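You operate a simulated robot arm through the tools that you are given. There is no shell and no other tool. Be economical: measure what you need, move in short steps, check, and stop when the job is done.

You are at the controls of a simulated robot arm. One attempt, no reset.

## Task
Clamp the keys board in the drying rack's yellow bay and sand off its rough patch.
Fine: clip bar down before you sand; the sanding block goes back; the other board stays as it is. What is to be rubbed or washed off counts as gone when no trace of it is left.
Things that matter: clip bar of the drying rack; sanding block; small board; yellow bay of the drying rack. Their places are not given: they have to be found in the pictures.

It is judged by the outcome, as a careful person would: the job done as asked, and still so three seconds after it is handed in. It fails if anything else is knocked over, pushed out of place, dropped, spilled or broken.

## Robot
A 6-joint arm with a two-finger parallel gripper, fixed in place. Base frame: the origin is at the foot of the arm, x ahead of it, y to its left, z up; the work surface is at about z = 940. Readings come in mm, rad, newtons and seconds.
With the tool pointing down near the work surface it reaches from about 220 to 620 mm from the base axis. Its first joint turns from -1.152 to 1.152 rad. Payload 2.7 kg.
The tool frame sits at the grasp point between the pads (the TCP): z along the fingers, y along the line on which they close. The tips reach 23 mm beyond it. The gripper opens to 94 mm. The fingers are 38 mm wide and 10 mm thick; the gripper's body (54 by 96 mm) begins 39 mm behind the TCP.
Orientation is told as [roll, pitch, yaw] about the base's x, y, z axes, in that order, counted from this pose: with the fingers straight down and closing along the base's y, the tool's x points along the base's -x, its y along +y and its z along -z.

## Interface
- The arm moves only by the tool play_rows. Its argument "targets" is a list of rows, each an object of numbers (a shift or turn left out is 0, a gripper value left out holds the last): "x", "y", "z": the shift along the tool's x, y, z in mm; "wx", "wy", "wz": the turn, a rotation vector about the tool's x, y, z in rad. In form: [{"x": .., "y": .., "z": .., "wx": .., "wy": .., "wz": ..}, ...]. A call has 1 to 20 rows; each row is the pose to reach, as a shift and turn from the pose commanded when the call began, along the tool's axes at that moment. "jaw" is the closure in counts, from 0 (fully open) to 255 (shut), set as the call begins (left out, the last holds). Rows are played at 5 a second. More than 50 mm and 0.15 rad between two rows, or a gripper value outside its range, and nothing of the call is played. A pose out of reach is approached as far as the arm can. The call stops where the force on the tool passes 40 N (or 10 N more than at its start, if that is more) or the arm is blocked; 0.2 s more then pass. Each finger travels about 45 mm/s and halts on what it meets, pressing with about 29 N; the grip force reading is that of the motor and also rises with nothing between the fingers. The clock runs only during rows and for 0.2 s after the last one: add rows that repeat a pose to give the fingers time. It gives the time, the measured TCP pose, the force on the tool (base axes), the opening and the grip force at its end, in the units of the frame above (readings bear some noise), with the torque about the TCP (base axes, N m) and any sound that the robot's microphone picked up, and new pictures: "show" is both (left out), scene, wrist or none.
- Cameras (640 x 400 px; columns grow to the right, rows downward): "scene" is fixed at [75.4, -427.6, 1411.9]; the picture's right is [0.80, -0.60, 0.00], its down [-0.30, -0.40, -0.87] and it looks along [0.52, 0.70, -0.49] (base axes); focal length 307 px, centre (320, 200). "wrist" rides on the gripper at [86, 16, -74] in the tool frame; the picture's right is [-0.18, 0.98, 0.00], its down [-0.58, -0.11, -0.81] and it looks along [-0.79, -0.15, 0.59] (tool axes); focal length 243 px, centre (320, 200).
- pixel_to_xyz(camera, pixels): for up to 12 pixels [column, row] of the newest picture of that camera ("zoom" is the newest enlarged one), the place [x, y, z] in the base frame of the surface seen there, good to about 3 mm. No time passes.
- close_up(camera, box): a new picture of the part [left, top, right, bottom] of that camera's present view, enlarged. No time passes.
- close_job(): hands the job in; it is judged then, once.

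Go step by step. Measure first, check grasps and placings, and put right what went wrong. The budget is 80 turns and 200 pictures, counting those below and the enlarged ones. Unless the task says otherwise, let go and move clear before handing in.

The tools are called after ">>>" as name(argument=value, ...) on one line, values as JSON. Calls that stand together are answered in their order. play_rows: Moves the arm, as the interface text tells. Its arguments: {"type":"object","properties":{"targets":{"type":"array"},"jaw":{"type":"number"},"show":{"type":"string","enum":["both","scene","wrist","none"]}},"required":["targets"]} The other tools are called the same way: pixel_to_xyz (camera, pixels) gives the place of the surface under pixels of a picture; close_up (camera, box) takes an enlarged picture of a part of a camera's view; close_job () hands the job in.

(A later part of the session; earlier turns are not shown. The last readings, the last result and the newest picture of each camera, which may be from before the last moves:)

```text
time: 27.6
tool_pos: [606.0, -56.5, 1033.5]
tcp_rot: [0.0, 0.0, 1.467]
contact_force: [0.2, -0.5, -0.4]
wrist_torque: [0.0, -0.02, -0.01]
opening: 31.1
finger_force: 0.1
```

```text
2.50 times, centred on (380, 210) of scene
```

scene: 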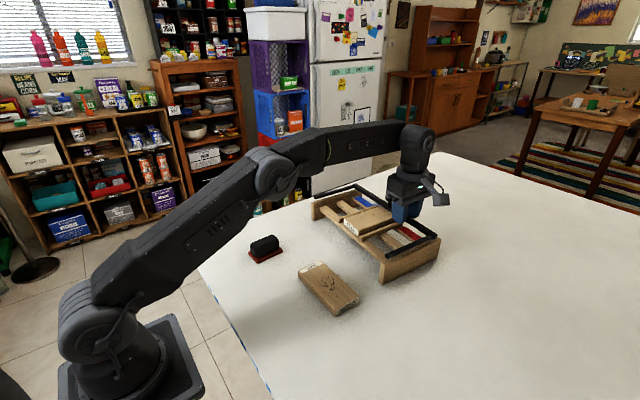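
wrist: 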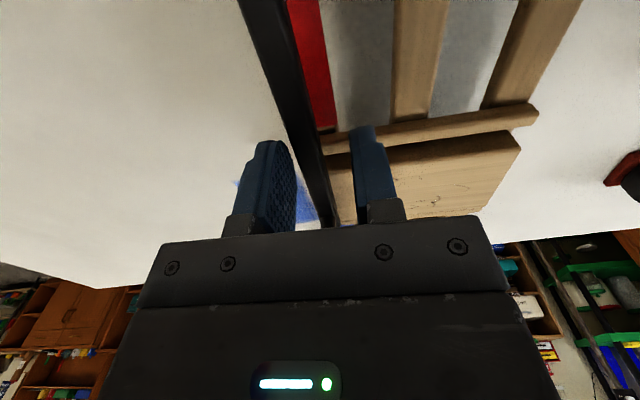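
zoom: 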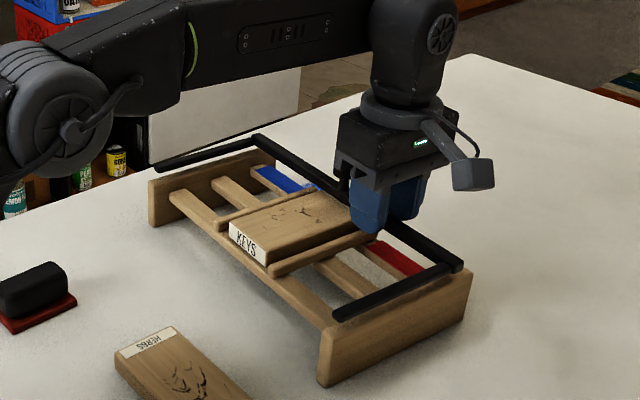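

The bar is nearly down. I'll raise, close the fingers and measure the bar so I can press it home.

>>> play_rows(targets=[{"z": -20}, {"z": -45}, {"z": -45}, {"z": -45}], jaw=255)

>>> pixel_to_xyz(camera="wrist", pixels=[[270, 40], [290, 80], [300, 110], [315, 150], [322, 170], [285, 80]])

>>> close_up(camera="scene", box=[310, 130, 450, 290])

```text
time: 28.6
tool_pos: [604.2, -58.1, 1079.2]
tcp_rot: [0.0, 0.002, 1.466]
contact_force: [0.3, 0.7, -0.1]
wrist_torque: [0.0, 0.01, -0.03]
opening: 0.0
finger_force: 29.0
```

scene: 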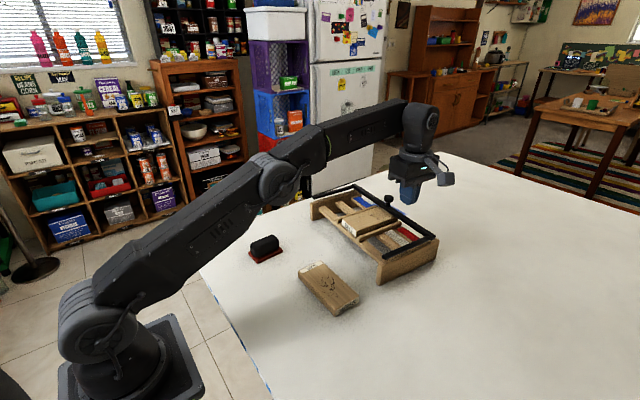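
wrist: 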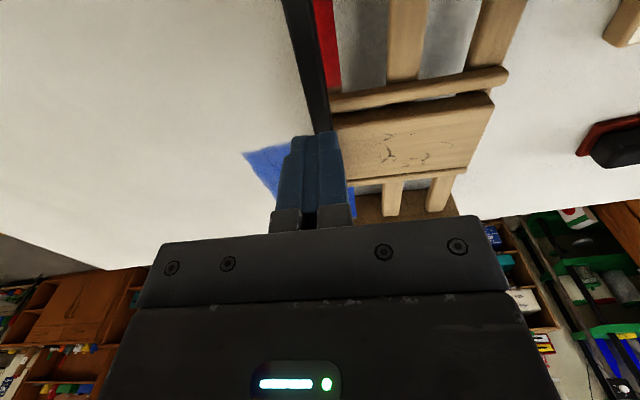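

```text
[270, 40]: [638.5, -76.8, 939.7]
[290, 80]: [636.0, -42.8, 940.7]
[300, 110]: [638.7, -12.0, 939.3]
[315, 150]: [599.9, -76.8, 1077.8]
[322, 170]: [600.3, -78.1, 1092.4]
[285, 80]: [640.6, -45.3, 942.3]
```

```text
2.50 times, centred on (380, 210) of scene
```

zoom: 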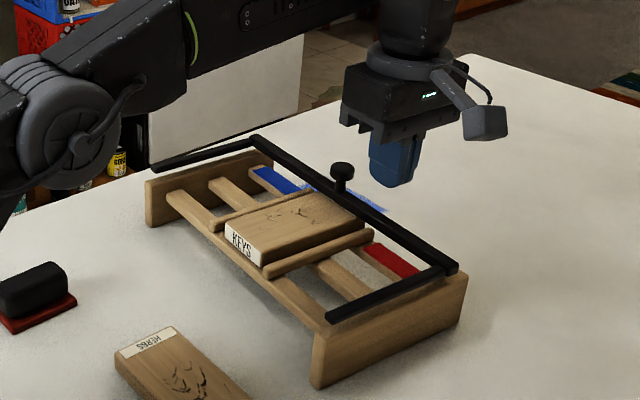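

The bar lies flat with the knob up, though the rack may have been nudged slightly. I'll measure it.

>>> pixel_to_xyz(camera="zoom", pixels=[[453, 265], [330, 318], [430, 240], [380, 225], [330, 185], [255, 138], [342, 168], [318, 345], [464, 290], [148, 190], [228, 225], [265, 262]])

>>> close_up(camera="scene", box=[370, 210, 450, 290])

```text
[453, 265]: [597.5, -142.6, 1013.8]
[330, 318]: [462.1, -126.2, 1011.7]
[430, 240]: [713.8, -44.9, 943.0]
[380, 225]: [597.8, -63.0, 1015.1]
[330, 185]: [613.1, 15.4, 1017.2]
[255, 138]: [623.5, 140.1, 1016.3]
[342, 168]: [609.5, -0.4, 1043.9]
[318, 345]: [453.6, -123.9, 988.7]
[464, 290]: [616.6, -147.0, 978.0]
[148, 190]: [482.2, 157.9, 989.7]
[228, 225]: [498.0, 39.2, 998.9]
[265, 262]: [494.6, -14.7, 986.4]
```

```text
5.00 times, centred on (410, 250) of scene
```

zoom: 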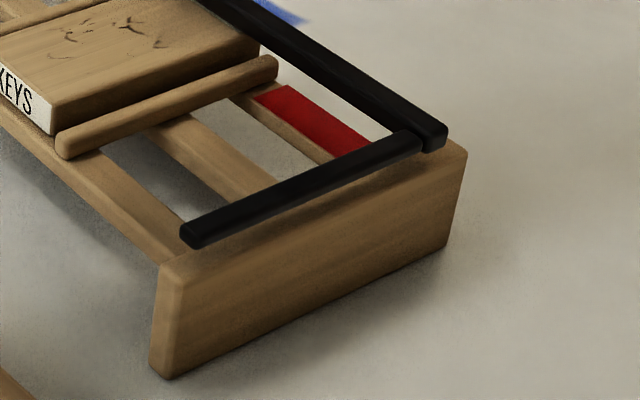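

>>> pixel_to_xyz(camera="zoom", pixels=[[155, 370], [172, 375], [445, 245], [464, 155], [165, 270], [320, 200], [190, 285]])

>>> close_up(camera="scene", box=[290, 140, 450, 290])

```text
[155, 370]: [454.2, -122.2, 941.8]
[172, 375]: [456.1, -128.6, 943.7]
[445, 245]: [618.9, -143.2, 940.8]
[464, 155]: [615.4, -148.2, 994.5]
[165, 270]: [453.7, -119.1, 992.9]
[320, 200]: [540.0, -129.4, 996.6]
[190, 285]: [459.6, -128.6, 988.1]
```

```text
2.67 times, centred on (370, 215) of scene
```

zoom: 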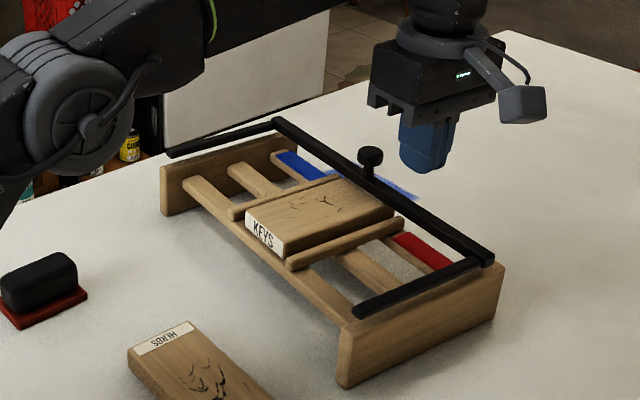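

The rack shifted about 5 mm, which is small. Now I'll press the bar down with the closed fingertips to make sure it is clipped.

>>> play_rows(targets=[{"y": 3, "z": 20}, {"y": 3, "z": 36}, {"y": 3, "z": 40}, {"y": 3, "z": 43}, {"y": 3, "z": 45}, {"y": 3, "z": 45}])

>>> close_up(camera="scene", box=[290, 140, 450, 290])

```text
time: 30.0
tool_pos: [601.1, -57.2, 1037.1]
tcp_rot: [-0.005, 0.002, 1.468]
contact_force: [-8.8, 3.5, 27.5]
wrist_torque: [0.1, 0.21, 0.09]
opening: 0.1
finger_force: 28.3
```

scene: 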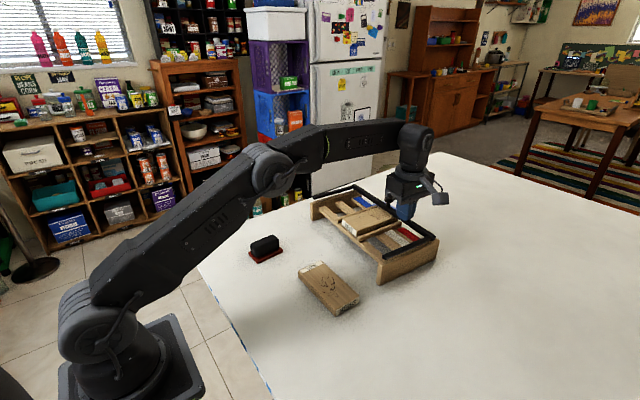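
wrist: 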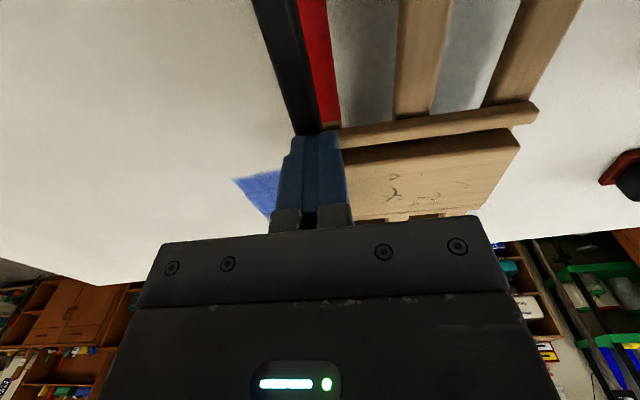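

```text
2.67 times, centred on (370, 215) of scene
```

zoom: 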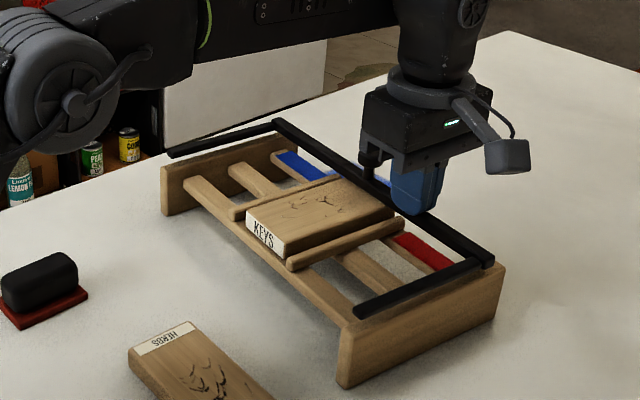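

The bar is firmly down (27 N reaction). I'll rise, turn back and move above the sanding block.

>>> play_rows(targets=[{"z": -5}, {"z": -45}, {"z": -90}, {"x": -12.1, "y": 27.2, "z": -90, "wz": 0.1334}, {"x": -24.1, "y": 54.5, "z": -90, "wz": 0.2667}, {"x": -36.2, "y": 81.7, "z": -90, "wz": 0.4}, {"x": -48.3, "y": 108.9, "z": -90, "wz": 0.5335}, {"x": -60.3, "y": 136.1, "z": -90, "wz": 0.6668}, {"x": -72.4, "y": 163.4, "z": -90, "wz": 0.8}, {"x": -84.4, "y": 190.6, "z": -90, "wz": 0.9335}, {"x": -96.5, "y": 217.8, "z": -90, "wz": 1.0669}, {"x": -108.6, "y": 245, "z": -90, "wz": 1.2}, {"x": -120.6, "y": 272.3, "z": -90, "wz": 1.3336}, {"x": -132.7, "y": 299.5, "z": -90, "wz": 1.467}, {"x": -132.7, "y": 299.5, "z": -60, "wz": 1.467}, {"x": -132.7, "y": 299.5, "z": -20, "wz": 1.467}, {"x": -132.7, "y": 299.5, "z": -20, "wz": 1.467}])

>>> play_rows(targets=[{}, {}], jaw=90)

>>> close_up(camera="scene", box=[220, 180, 340, 280])

```text
time: 33.6
tool_pos: [318.6, 105.6, 1053.8]
tcp_rot: [0.0, 0.0, -0.001]
contact_force: [-1.2, -0.4, -0.4]
wrist_torque: [0.01, -0.03, -0.03]
opening: 0.0
finger_force: 28.8
out of reach, approached as far as the arm can: row 3
```

scene: 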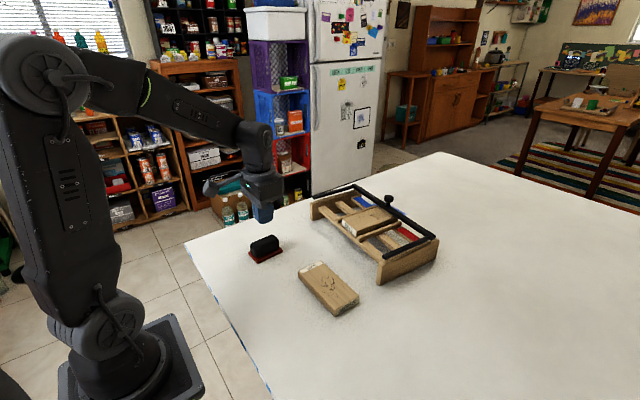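
wrist: 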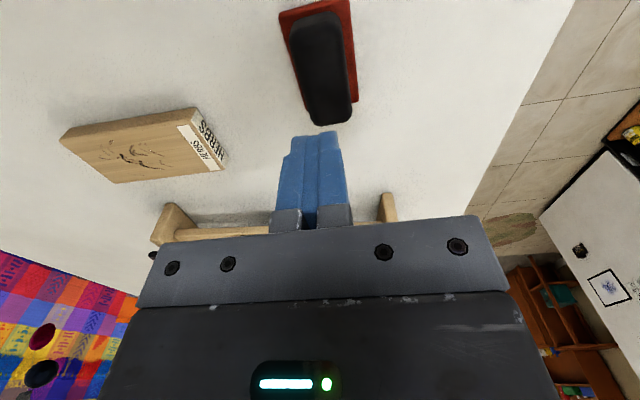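

```text
time: 34.2
tool_pos: [320.5, 106.0, 1054.8]
tcp_rot: [-0.003, 0.001, 0.001]
contact_force: [-0.3, -0.2, 0.3]
wrist_torque: [0.04, 0.02, 0.01]
opening: 50.6
finger_force: 0.0
```

scene: 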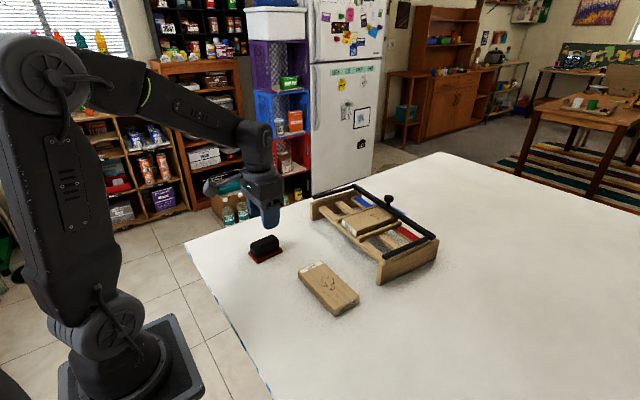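
wrist: 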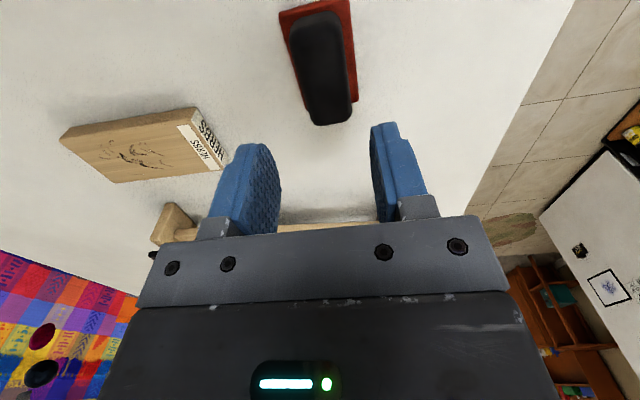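

```text
4.00 times, centred on (280, 230) of scene
```

zoom: 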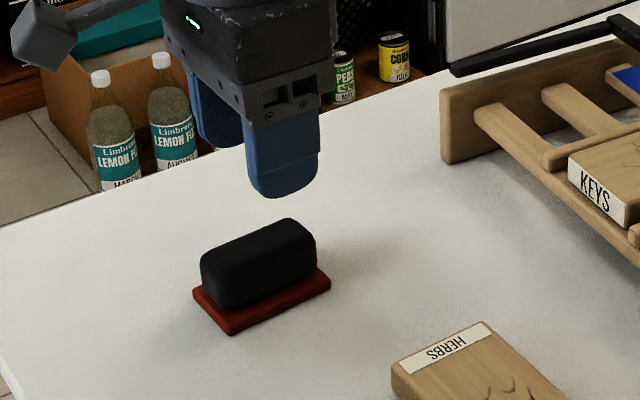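

>>> pixel_to_xyz(camera="wrist", pixels=[[294, 30], [338, 20], [313, 115], [346, 108], [320, 70], [283, 20], [350, 5], [357, 98], [304, 110], [345, 60], [302, 70]])

```text
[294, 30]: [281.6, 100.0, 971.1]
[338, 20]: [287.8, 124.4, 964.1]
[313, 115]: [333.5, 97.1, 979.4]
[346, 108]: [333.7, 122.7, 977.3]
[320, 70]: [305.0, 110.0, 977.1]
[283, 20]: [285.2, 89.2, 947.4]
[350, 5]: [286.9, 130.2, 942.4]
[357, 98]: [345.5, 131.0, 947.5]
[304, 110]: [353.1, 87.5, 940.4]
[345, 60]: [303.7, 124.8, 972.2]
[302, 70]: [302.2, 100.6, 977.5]
```

The handle is centred at about (316,109). I'll align, descend and grip it.

>>> play_rows(targets=[{"x": 3, "y": 3, "z": 35}, {"x": 3, "y": 3, "z": 60}, {"x": 3, "y": 3, "z": 81}, {"x": 3, "y": 3, "z": 81}], show="none")

>>> play_rows(targets=[{}, {}, {}, {}], jaw=230)

>>> close_up(camera="scene", box=[220, 180, 340, 280])

```text
time: 35.2
tool_pos: [316.4, 109.6, 973.2]
tcp_rot: [0.001, 0.002, 0.0]
contact_force: [-0.6, -0.1, -0.1]
wrist_torque: [0.01, -0.05, -0.02]
opening: 60.7
finger_force: 0.2
```

```text
time: 36.2
tool_pos: [317.0, 110.4, 972.4]
tcp_rot: [0.001, -0.001, 0.0]
contact_force: [0.9, 0.1, 1.2]
wrist_torque: [0.02, -0.03, 0.02]
opening: 31.7
finger_force: 29.0
```

scene: 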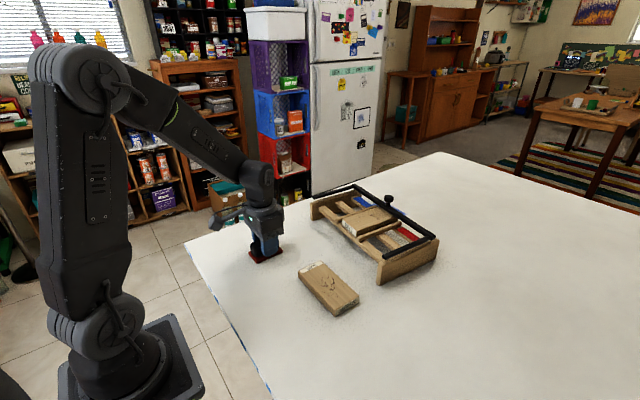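
wrist: 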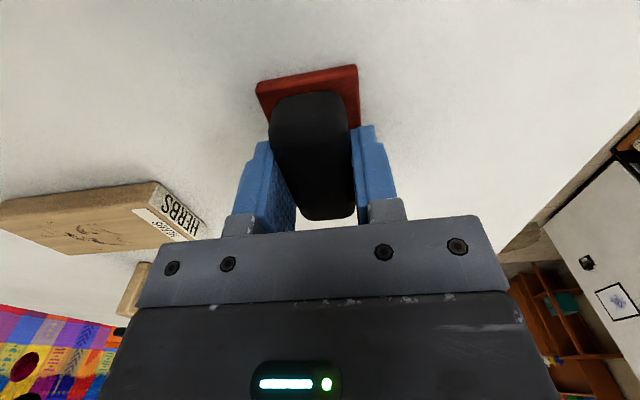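

```text
4.00 times, centred on (280, 230) of scene
```

zoom: 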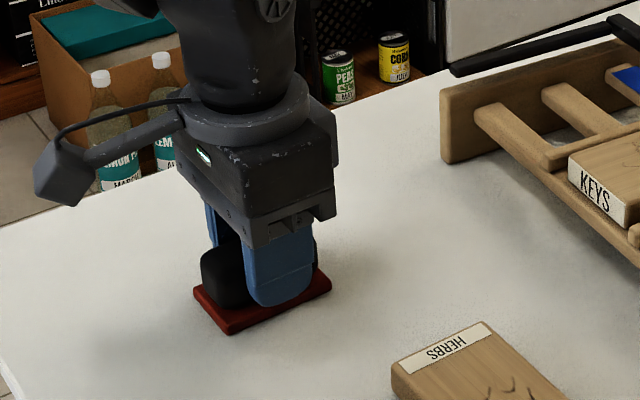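

The handle is gripped at 31.7 mm; the home pose is TCP (317,110,972.5), yaw 0. I'll lift and see whether the red plate comes along.

>>> play_rows(targets=[{"z": -20}, {"z": -60}, {"z": -100}, {"z": -130}, {"z": -130}])

>>> close_up(camera="scene", box=[220, 140, 340, 280])

>>> close_up(camera="scene", box=[335, 180, 415, 245])

>>> pixel_to_xyz(camera="zoom", pixels=[[75, 200], [195, 300], [420, 210], [460, 190], [200, 170], [300, 160], [260, 235], [300, 215], [390, 130], [408, 135], [500, 245], [350, 210]])

```text
time: 37.4
tool_pos: [313.9, 107.3, 1104.0]
tcp_rot: [0.002, 0.0, -0.001]
contact_force: [-0.9, 1.3, -1.0]
wrist_torque: [-0.01, -0.01, 0.03]
opening: 31.6
finger_force: 29.1
```

scene: 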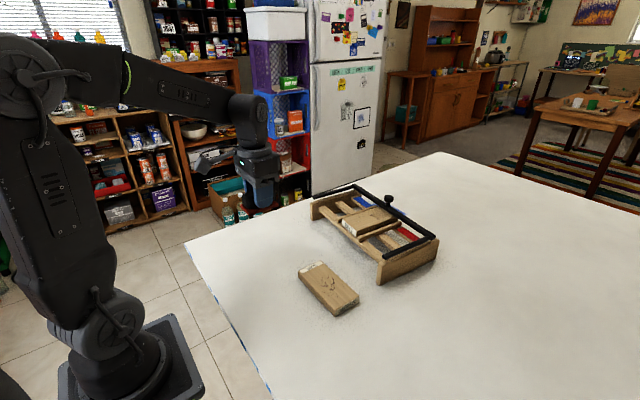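
wrist: 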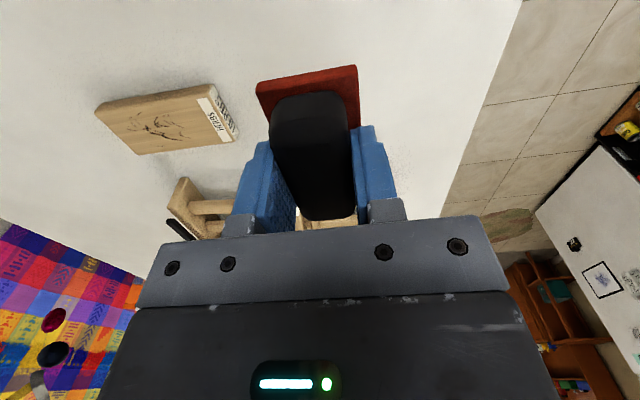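

```text
2.86 times, centred on (280, 210) of scene
```

zoom: 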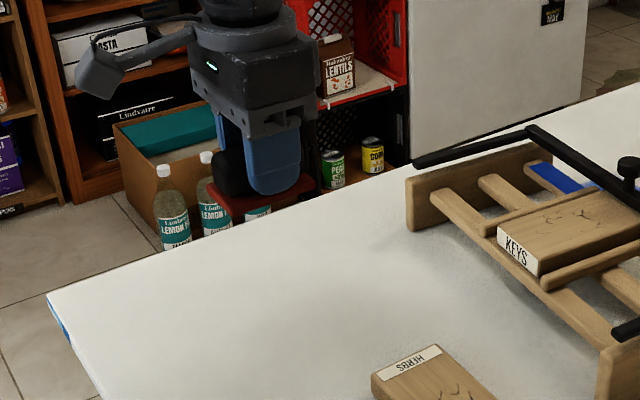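

```text
6.15 times, centred on (375, 212) of scene
```

zoom: 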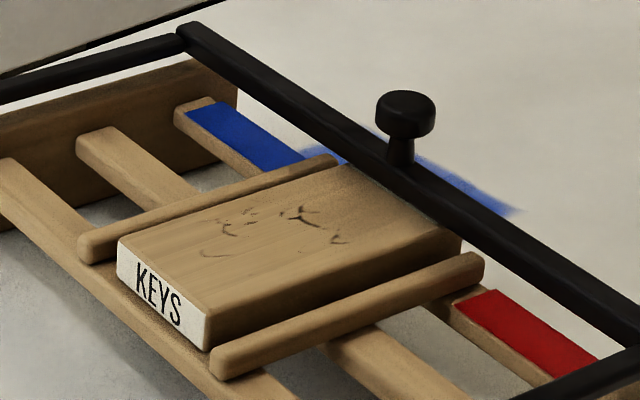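

```text
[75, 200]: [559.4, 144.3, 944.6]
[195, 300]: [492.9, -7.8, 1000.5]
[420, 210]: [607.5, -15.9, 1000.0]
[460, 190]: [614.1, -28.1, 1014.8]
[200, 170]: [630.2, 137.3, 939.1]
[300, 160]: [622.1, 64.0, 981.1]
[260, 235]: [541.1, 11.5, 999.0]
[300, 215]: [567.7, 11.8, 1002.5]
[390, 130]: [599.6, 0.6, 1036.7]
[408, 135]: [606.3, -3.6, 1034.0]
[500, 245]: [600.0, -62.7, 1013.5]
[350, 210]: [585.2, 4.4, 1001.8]
```

The red plate is the block's own base, so it came along. The bar clamps the board over the label and the patch is clear of it. I'll measure the patch extents.

>>> pixel_to_xyz(camera="zoom", pixels=[[205, 253], [222, 222], [250, 210], [300, 208], [348, 240], [330, 225], [280, 212], [122, 242], [205, 305], [345, 168], [458, 230], [290, 255]])

```text
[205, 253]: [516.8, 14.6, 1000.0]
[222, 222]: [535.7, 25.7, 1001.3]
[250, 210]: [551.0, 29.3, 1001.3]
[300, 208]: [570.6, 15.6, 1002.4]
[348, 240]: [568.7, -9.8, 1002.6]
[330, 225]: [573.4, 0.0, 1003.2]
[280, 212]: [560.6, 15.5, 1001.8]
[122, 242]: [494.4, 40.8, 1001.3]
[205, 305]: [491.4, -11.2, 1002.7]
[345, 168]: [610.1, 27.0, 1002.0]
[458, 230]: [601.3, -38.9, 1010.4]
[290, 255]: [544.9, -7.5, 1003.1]
```

The patch spans about 60×45 mm, well within block reach without touching the bar. I'll carry the block above the patch, aligned with the rack.

>>> play_rows(targets=[{"x": -29, "y": -13}, {"x": -58, "y": -26, "wz": 0.02}, {"x": -87, "y": -39, "wz": 0.04}, {"x": -116, "y": -52, "wz": 0.06}, {"x": -145, "y": -65, "wz": 0.08}, {"x": -174, "y": -78, "wz": 0.1}, {"x": -203, "y": -90, "wz": 0.105}, {"x": -229.5, "y": -101, "wz": 0.105}, {"x": -229.5, "y": -101, "z": 30, "wz": 0.105}, {"x": -229.5, "y": -101, "z": 55, "wz": 0.105}, {"x": -229.5, "y": -101, "z": 55, "wz": 0.105}])

>>> close_up(camera="scene", box=[310, 140, 430, 260])

```text
time: 39.8
tool_pos: [545.3, 4.8, 1048.3]
tcp_rot: [-0.001, 0.0, -0.106]
contact_force: [0.2, 0.4, -0.7]
wrist_torque: [0.0, 0.03, -0.01]
opening: 31.6
finger_force: 29.3
```

scene: 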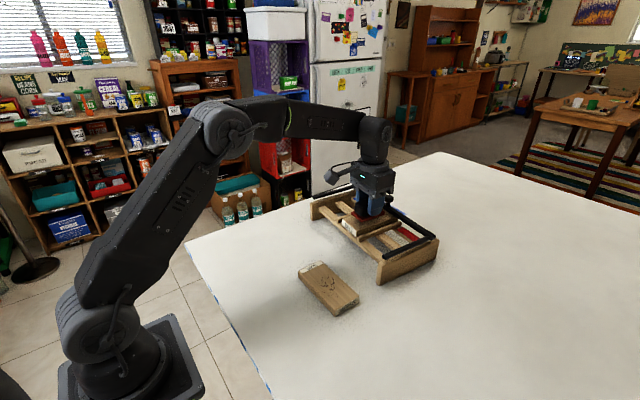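
wrist: 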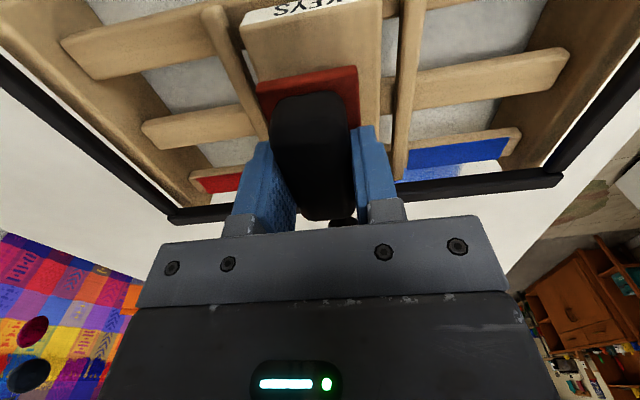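

```text
3.33 times, centred on (370, 200) of scene
```

zoom: 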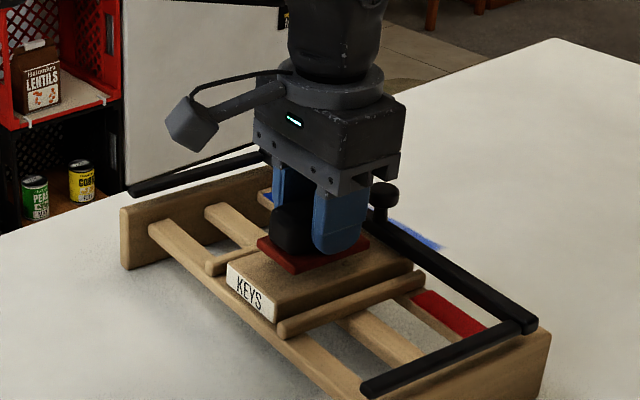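

The block hovers about 15 mm over the patch. I'll lower it to gentle contact.

>>> play_rows(targets=[{"z": 8}, {"z": 12}, {"z": 14}, {"z": 16}, {"z": 16}], show="none")

```text
time: 41.0
tool_pos: [544.7, 7.6, 1034.8]
tcp_rot: [0.0, -0.004, -0.106]
contact_force: [-4.7, -3.3, 24.1]
wrist_torque: [0.02, 0.78, 0.05]
opening: 31.4
finger_force: 29.0
```

Contact is at 24 N. I'll ease off 1 mm and make the first short strokes, watching the rack.

>>> play_rows(targets=[{"z": -1}, {"x": 10, "z": -1}, {"x": 0, "z": -1}, {"x": -8, "z": -1}, {"x": 0, "z": -1}, {"x": 12, "z": -1}, {"x": 0, "z": -1}], show="wrist")

>>> close_up(camera="scene", box=[290, 140, 450, 290])

```text
time: 42.6
tool_pos: [542.6, 7.1, 1034.9]
tcp_rot: [0.001, 0.002, -0.105]
contact_force: [-11.5, 3.0, 25.2]
wrist_torque: [0.0, -0.06, 0.03]
opening: 31.7
finger_force: 29.2
```

wrist: 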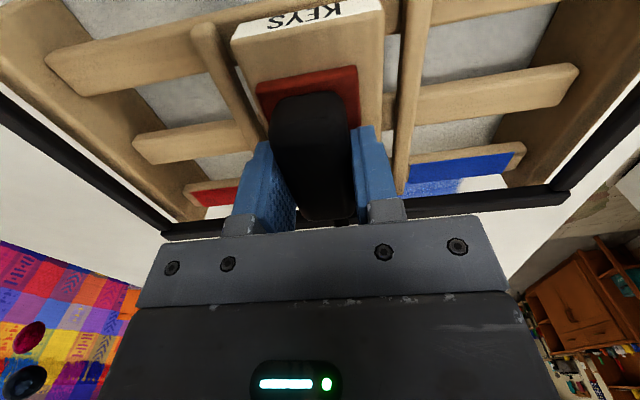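

```text
2.67 times, centred on (370, 215) of scene
```

zoom: 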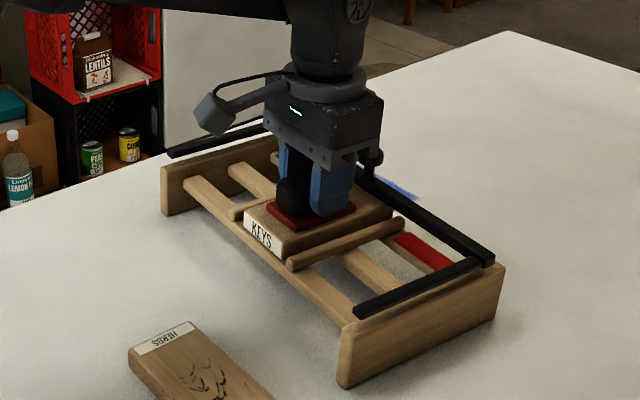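

The rack holds still under about 25 N. I'll do a raster of strokes over the whole patch.

>>> play_rows(targets=[{"z": -0.5, "y": 6}, {"z": -0.5, "y": 13}, {"z": -0.5, "y": 13, "x": 12}, {"z": -0.5, "y": 13, "x": 22}, {"z": -0.5, "y": 13, "x": 10}, {"z": -0.5, "y": 13, "x": -3}, {"z": -0.5, "y": 13, "x": -11}, {"z": -0.5, "y": 4, "x": -11}, {"z": -0.5, "y": -5, "x": -11}, {"z": -0.5, "y": -13, "x": -11}, {"z": -0.5, "y": -13, "x": 1}, {"z": -0.5, "y": -13, "x": 12}, {"z": -0.5, "y": -13, "x": 22}, {"z": -0.5, "y": -5, "x": 22}, {"z": -0.5, "y": 0, "x": 22}, {"z": -0.5, "y": 0, "x": 10}, {"z": -0.5, "y": 0, "x": -2}, {"z": -0.5, "y": 0, "x": -11}, {"z": -0.5, "y": 0, "x": 0}], show="wrist")

>>> close_up(camera="scene", box=[290, 140, 450, 290])

```text
time: 46.6
tool_pos: [544.3, 5.0, 1034.1]
tcp_rot: [0.0, -0.004, -0.106]
contact_force: [5.2, -1.7, 10.3]
wrist_torque: [0.0, -0.16, 0.01]
opening: 31.2
finger_force: 29.4
```

wrist: 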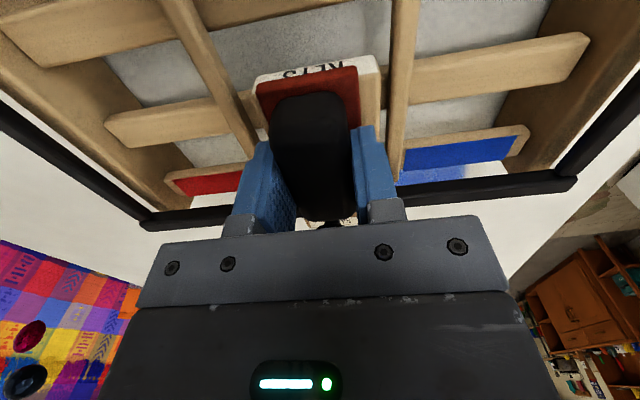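

```text
2.67 times, centred on (370, 215) of scene
```

zoom: 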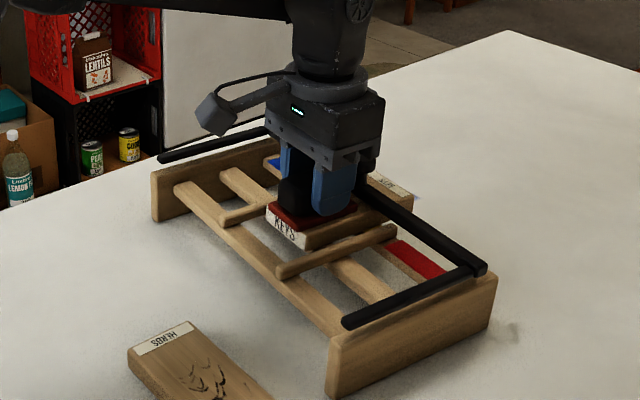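

The board has slid forward under the bar and the rack moved slightly, so this pressure was too much. I'll lift straight up and inspect.

>>> play_rows(targets=[{"z": -10}, {"z": -50}, {"x": 50, "z": -70}, {"x": 100, "z": -70}, {"x": 100, "z": -70}])

>>> close_up(camera="scene", box=[290, 140, 450, 290])

>>> close_up(camera="scene", box=[335, 180, 415, 245])

```text
refused: row 3 steps farther than a row can; nothing moved
```

```text
2.67 times, centred on (370, 215) of scene
```

zoom: 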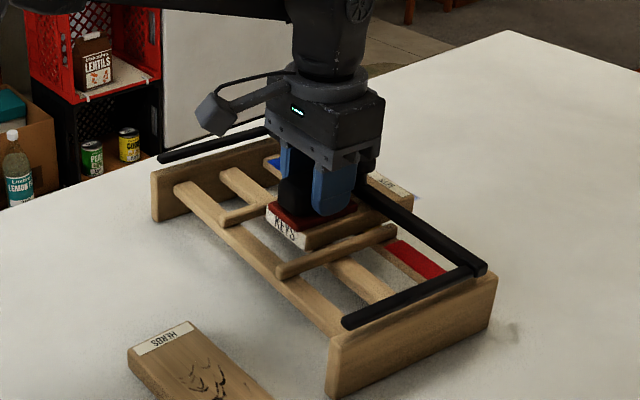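

```text
6.15 times, centred on (375, 212) of scene
```

zoom: 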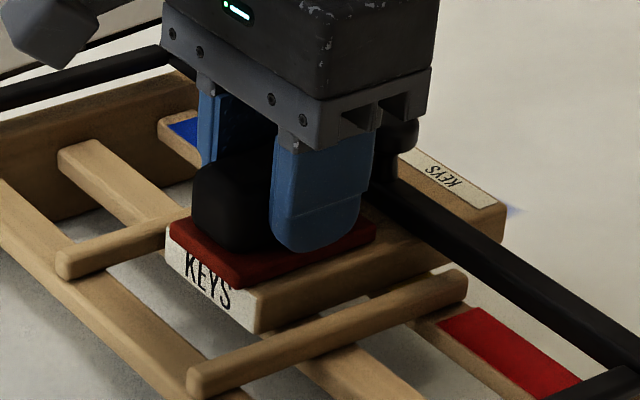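

>>> play_rows(targets=[{"z": -10}, {"z": -50}, {"x": 30, "z": -75}, {"x": 70, "z": -75}, {"x": 100, "z": -75}, {"x": 100, "z": -75}])

>>> close_up(camera="scene", box=[290, 140, 450, 290])

>>> close_up(camera="scene", box=[335, 180, 415, 245])

```text
time: 48.0
tool_pos: [443.9, 16.8, 1106.8]
tcp_rot: [0.0, 0.0, -0.108]
contact_force: [-0.4, 0.4, -0.2]
wrist_torque: [0.03, -0.01, 0.02]
opening: 31.3
finger_force: 29.2
```

scene: 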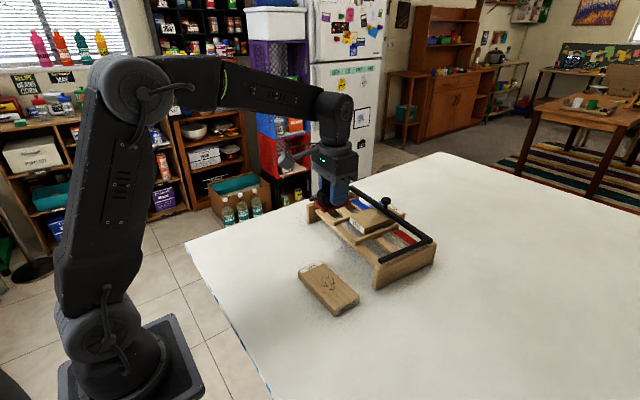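
wrist: 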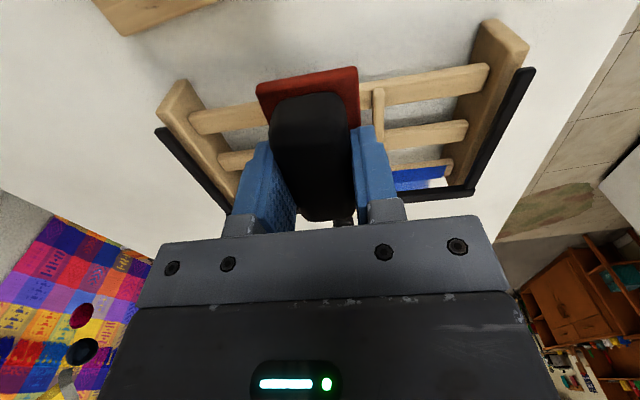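

```text
2.67 times, centred on (370, 215) of scene
```

zoom: 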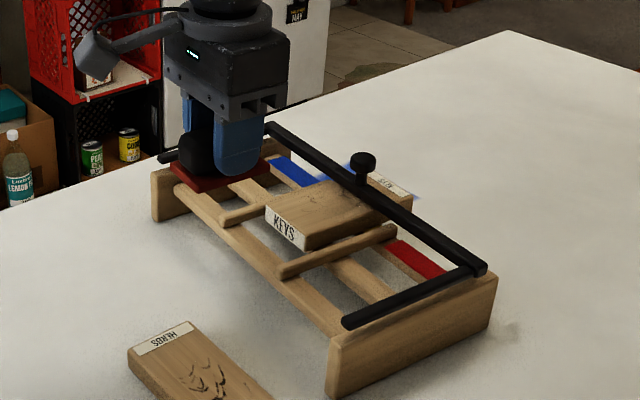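

```text
6.15 times, centred on (375, 212) of scene
```

zoom: 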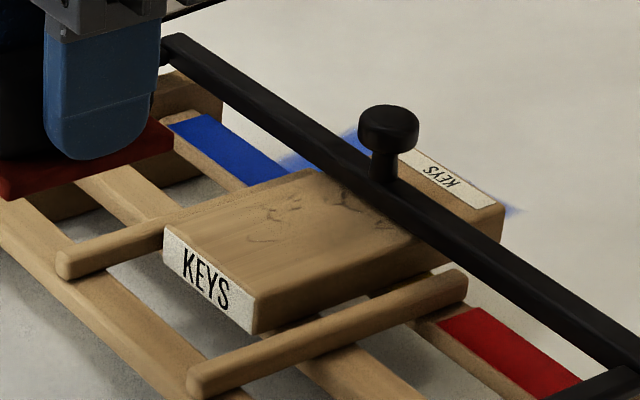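

The patch is partly faded but not gone. The board moved about 20 mm outward and the rack moved too, so I'll measure both.

>>> pixel_to_xyz(camera="zoom", pixels=[[168, 235], [252, 300], [405, 160], [500, 210], [255, 325], [200, 375], [70, 262], [350, 195], [270, 210], [290, 225], [440, 210], [395, 115]])

>>> pixel_to_xyz(camera="scene", pixels=[[374, 286], [375, 268], [435, 245], [433, 262], [308, 207], [309, 220]])

```text
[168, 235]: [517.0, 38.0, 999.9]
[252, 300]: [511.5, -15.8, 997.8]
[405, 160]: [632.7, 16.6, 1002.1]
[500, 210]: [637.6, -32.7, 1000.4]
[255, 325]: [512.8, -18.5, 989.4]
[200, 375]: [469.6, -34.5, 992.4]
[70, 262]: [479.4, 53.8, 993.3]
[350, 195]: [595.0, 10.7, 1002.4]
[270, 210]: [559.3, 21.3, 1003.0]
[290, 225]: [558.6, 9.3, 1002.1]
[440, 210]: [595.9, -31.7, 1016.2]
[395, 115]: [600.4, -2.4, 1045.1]
```

```text
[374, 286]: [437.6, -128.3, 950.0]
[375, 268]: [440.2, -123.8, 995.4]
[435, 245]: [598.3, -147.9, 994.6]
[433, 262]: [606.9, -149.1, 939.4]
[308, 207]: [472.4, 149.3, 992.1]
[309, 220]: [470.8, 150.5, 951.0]
```

The rack moved about -20 mm in x and the board slid out about 40 mm relative to it; 25 N was too hard. I'll return the block first, then drag the board back by its sides, and sand again much more lightly.

>>> play_rows(targets=[{"x": 27, "y": 15, "wz": -0.02}, {"x": 55, "y": 31, "wz": -0.04}, {"x": 83, "y": 46, "wz": -0.06}, {"x": 110, "y": 61, "wz": -0.09}, {"x": 137.9, "y": 77.1, "wz": -0.106}, {"x": 137.9, "y": 77.1, "z": 40, "wz": -0.106}, {"x": 137.9, "y": 77.1, "z": 80, "wz": -0.106}, {"x": 137.9, "y": 77.1, "z": 117, "wz": -0.106}, {"x": 137.9, "y": 77.1, "z": 117, "wz": -0.106}], show="none")

```text
time: 50.0
tool_pos: [314.9, 109.1, 991.4]
tcp_rot: [0.002, 0.0, -0.001]
contact_force: [0.4, -0.2, -0.8]
wrist_torque: [-0.01, 0.01, 0.0]
opening: 31.5
finger_force: 29.0
```

>>> play_rows(targets=[{"x": -1, "z": 10}, {"x": -1, "z": 15}, {"x": -1, "z": 17}, {"x": -1, "z": 18.5}, {"x": -1, "z": 18.5}], show="none")

>>> play_rows(targets=[{}, {}, {}, {"z": -20}, {"z": -60}, {"z": -100}, {"z": -100}], jaw=70, show="scene")

>>> close_up(camera="scene", box=[232, 220, 296, 272])

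>>> pixel_to_xyz(camera="zoom", pixels=[[270, 330], [462, 240], [202, 255], [325, 160]])

```text
time: 51.2
tool_pos: [315.7, 108.6, 973.4]
tcp_rot: [0.0, 0.0, 0.0]
contact_force: [0.2, 0.0, -0.2]
wrist_torque: [0.0, 0.02, -0.02]
opening: 31.5
finger_force: 28.5
```

```text
time: 52.8
tool_pos: [315.7, 107.1, 1073.1]
tcp_rot: [0.0, 0.003, 0.001]
contact_force: [1.5, -0.1, -0.6]
wrist_torque: [-0.01, 0.01, 0.0]
opening: 68.0
finger_force: 0.0
```

scene: 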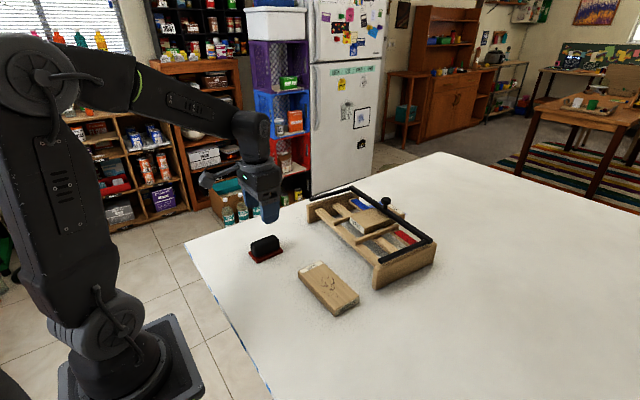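

```text
7.69 times, centred on (264, 246) of scene
```

zoom: 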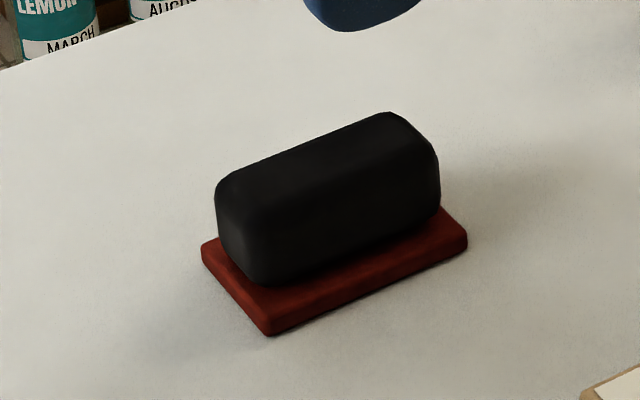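

```text
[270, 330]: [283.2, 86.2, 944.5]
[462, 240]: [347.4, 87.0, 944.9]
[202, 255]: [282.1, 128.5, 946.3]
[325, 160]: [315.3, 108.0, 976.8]
```

The block is back in its place. Now I'll go to the board's free front half with the fingers open to straddle it.

>>> play_rows(targets=[{"x": -29, "y": -13}, {"x": -58, "y": -26, "wz": 0.02}, {"x": -87, "y": -39, "wz": 0.04}, {"x": -116, "y": -52, "wz": 0.06}, {"x": -145, "y": -65, "wz": 0.08}, {"x": -174, "y": -78, "wz": 0.1}, {"x": -203, "y": -90, "wz": 0.115}, {"x": -233, "y": -102, "wz": 0.115}, {"x": -233, "y": -102, "z": 30, "wz": 0.115}, {"x": -233, "y": -102, "z": 30, "wz": 0.115}], jaw=48)

>>> pixel_to_xyz(camera="wrist", pixels=[[243, 25], [380, 18], [255, 100], [380, 100], [320, 60]])

```text
time: 55.0
tool_pos: [549.1, 7.5, 1043.7]
tcp_rot: [0.0, 0.0, -0.116]
contact_force: [-0.3, 0.1, -0.3]
wrist_torque: [0.03, 0.01, -0.03]
opening: 76.2
finger_force: 0.1
```

scene: 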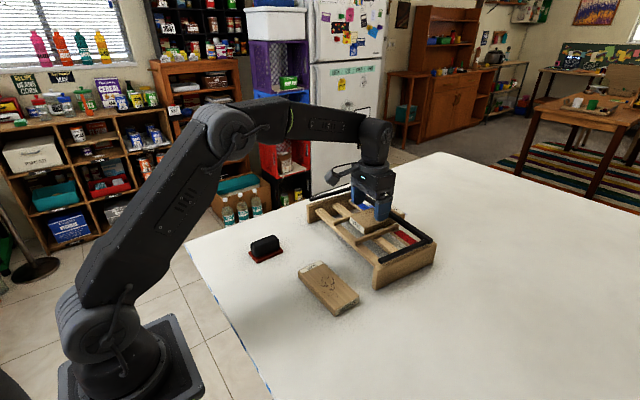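
wrist: 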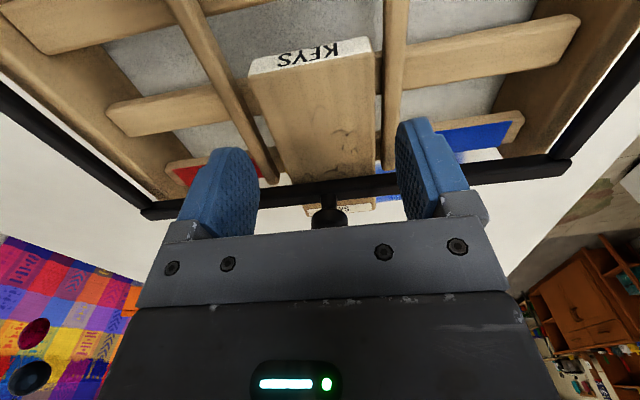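

```text
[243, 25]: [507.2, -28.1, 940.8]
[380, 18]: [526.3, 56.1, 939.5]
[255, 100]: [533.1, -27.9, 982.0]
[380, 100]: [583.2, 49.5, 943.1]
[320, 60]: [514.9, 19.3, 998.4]
```

The board is between the fingers. I'll lower to just above the divider tops and grip its sides.

>>> play_rows(targets=[{"z": 12}, {"z": 24}, {"z": 24}], show="none")

>>> play_rows(targets=[{}, {}, {"x": 5}, {"x": 10}, {"x": 10}], jaw=150)

>>> close_up(camera="scene", box=[290, 140, 450, 290])

```text
time: 55.8
tool_pos: [549.6, 7.5, 1018.9]
tcp_rot: [-0.001, 0.0, -0.115]
contact_force: [-0.3, -0.5, 0.1]
wrist_torque: [0.02, 0.02, -0.01]
opening: 76.3
finger_force: 0.0
```

```text
time: 57.0
tool_pos: [538.7, 9.9, 1019.0]
tcp_rot: [0.001, -0.002, -0.115]
contact_force: [-0.3, 0.5, 0.6]
wrist_torque: [0.02, 0.03, -0.01]
opening: 61.3
finger_force: 29.6
```

scene: 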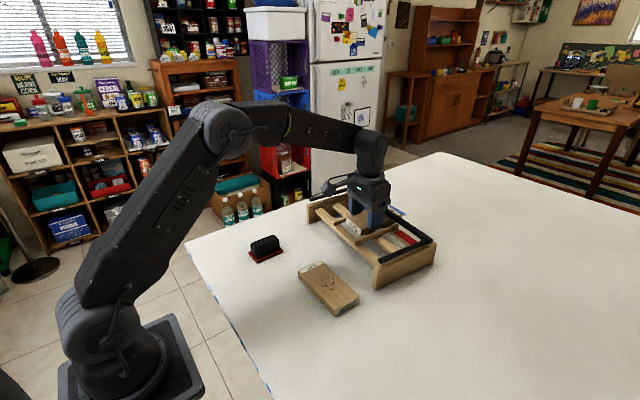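
wrist: 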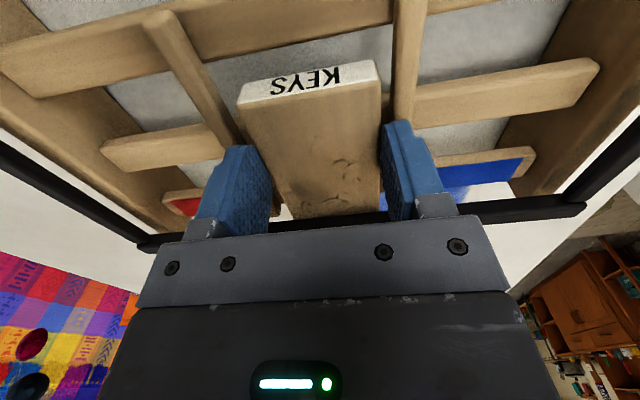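

```text
2.67 times, centred on (370, 215) of scene
```

zoom: 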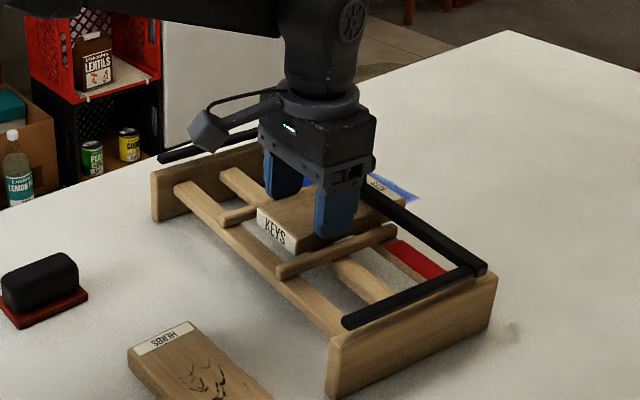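

The board slides under the bar while the rack stays put. I'll drag it back 24 mm more.

>>> play_rows(targets=[{"x": 6}, {"x": 12}, {"x": 18}, {"x": 24}, {"x": 24}], show="wrist")

>>> close_up(camera="scene", box=[310, 160, 450, 290])

```text
time: 58.2
tool_pos: [515.6, 11.3, 1019.6]
tcp_rot: [-0.001, -0.001, -0.115]
contact_force: [-0.6, 0.2, -0.8]
wrist_torque: [0.01, 0.07, -0.02]
opening: 61.2
finger_force: 29.2
```

wrist: 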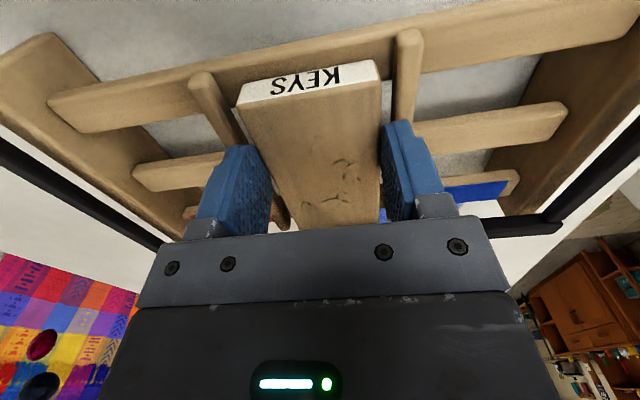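

```text
3.08 times, centred on (380, 225) of scene
```

zoom: 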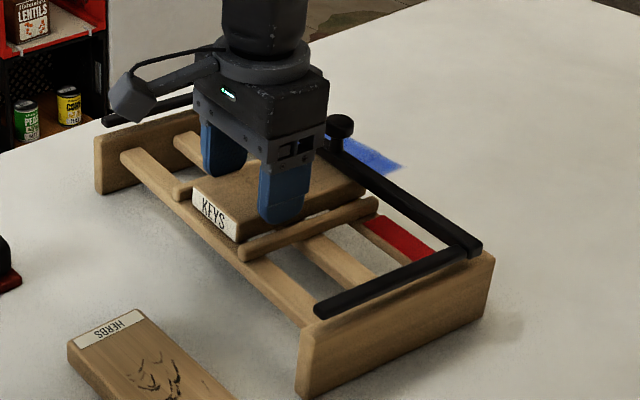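

The board is back with its end under the bar. I'll release, rise and return to the block.

>>> play_rows(targets=[{}, {}, {"z": -20}, {"z": -60}, {"x": 40, "y": 14, "z": -80}, {"x": 80, "y": 28, "z": -80, "wz": -0.03}, {"x": 120, "y": 42, "z": -80, "wz": -0.06}, {"x": 165, "y": 58, "z": -80, "wz": -0.09}, {"x": 208.9, "y": 74.2, "z": -80, "wz": -0.115}, {"x": 208.9, "y": 74.2, "z": -60, "wz": -0.115}, {"x": 208.9, "y": 74.2, "z": -20, "wz": -0.115}, {"x": 208.9, "y": 74.2, "z": 10, "wz": -0.115}, {"x": 208.9, "y": 74.2, "z": 10, "wz": -0.115}], jaw=58, show="scene")

>>> close_up(camera="scene", box=[330, 180, 410, 245])

>>> pixel_to_xyz(camera="zoom", pixels=[[100, 240], [200, 310], [330, 170], [440, 230], [400, 205], [250, 210], [300, 200], [350, 210], [330, 240], [450, 185]])

```text
time: 61.0
tool_pos: [316.2, 108.5, 1011.1]
tcp_rot: [-0.001, 0.0, 0.001]
contact_force: [-0.3, 0.4, 0.5]
wrist_torque: [-0.02, -0.03, 0.03]
opening: 72.6
finger_force: 0.0
```

scene: 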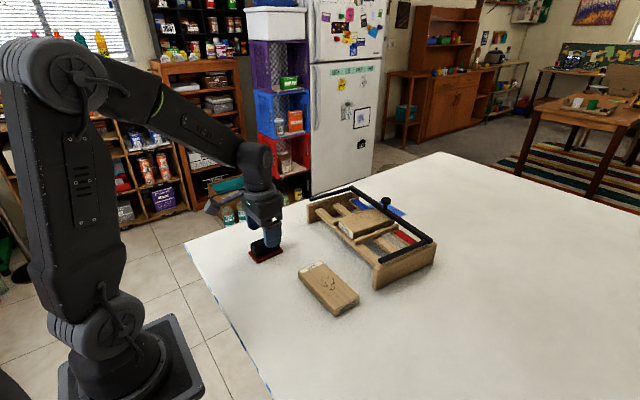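

```text
6.15 times, centred on (370, 212) of scene
```

zoom: 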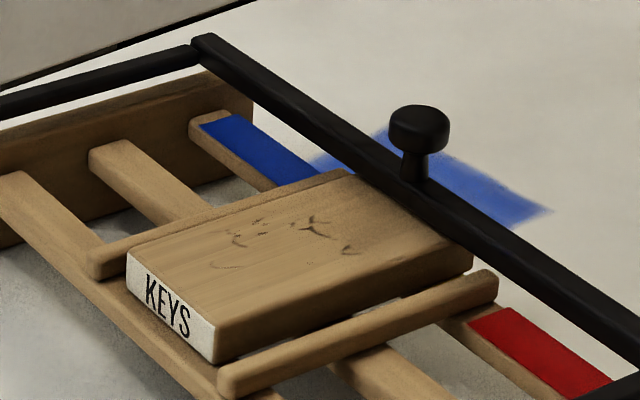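

```text
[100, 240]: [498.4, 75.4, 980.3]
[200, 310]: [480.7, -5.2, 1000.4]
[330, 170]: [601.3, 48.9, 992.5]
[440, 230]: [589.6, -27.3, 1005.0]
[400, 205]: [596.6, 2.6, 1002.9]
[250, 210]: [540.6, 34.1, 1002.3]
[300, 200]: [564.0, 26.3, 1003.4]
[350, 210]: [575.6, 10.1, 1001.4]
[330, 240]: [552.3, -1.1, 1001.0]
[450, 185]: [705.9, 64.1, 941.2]
```

The marks are fainter but still there. I'll measure them for the second sanding and pick up the block.

>>> pixel_to_xyz(camera="zoom", pixels=[[212, 265], [240, 265], [228, 235], [260, 220], [310, 215], [330, 238], [350, 252], [358, 240], [128, 255], [214, 325], [425, 225], [355, 178]])

>>> play_rows(targets=[{"z": 20}, {"z": 38}, {"z": 38}], show="none")

>>> play_rows(targets=[{}, {}, {}, {}, {"z": -30}, {"z": -75}, {"z": -110}, {"z": -110}], jaw=230, show="none")

```text
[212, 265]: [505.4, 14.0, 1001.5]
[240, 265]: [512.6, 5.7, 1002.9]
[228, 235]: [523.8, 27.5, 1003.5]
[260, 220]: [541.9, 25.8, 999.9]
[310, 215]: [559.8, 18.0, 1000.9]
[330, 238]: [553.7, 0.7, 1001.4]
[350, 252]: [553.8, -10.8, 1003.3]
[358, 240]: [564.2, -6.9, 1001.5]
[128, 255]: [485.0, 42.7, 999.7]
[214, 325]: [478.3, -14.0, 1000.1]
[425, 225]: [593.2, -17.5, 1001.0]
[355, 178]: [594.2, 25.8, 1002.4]
```

```text
time: 61.8
tool_pos: [316.0, 110.0, 972.4]
tcp_rot: [0.001, 0.0, 0.0]
contact_force: [-1.0, -0.1, -0.3]
wrist_torque: [0.01, 0.01, 0.05]
opening: 72.9
finger_force: 0.1
```

```text
time: 63.6
tool_pos: [316.4, 109.4, 1081.8]
tcp_rot: [-0.001, 0.0, 0.001]
contact_force: [-0.5, -0.8, -0.8]
wrist_torque: [0.0, 0.0, 0.02]
opening: 31.5
finger_force: 29.1
```

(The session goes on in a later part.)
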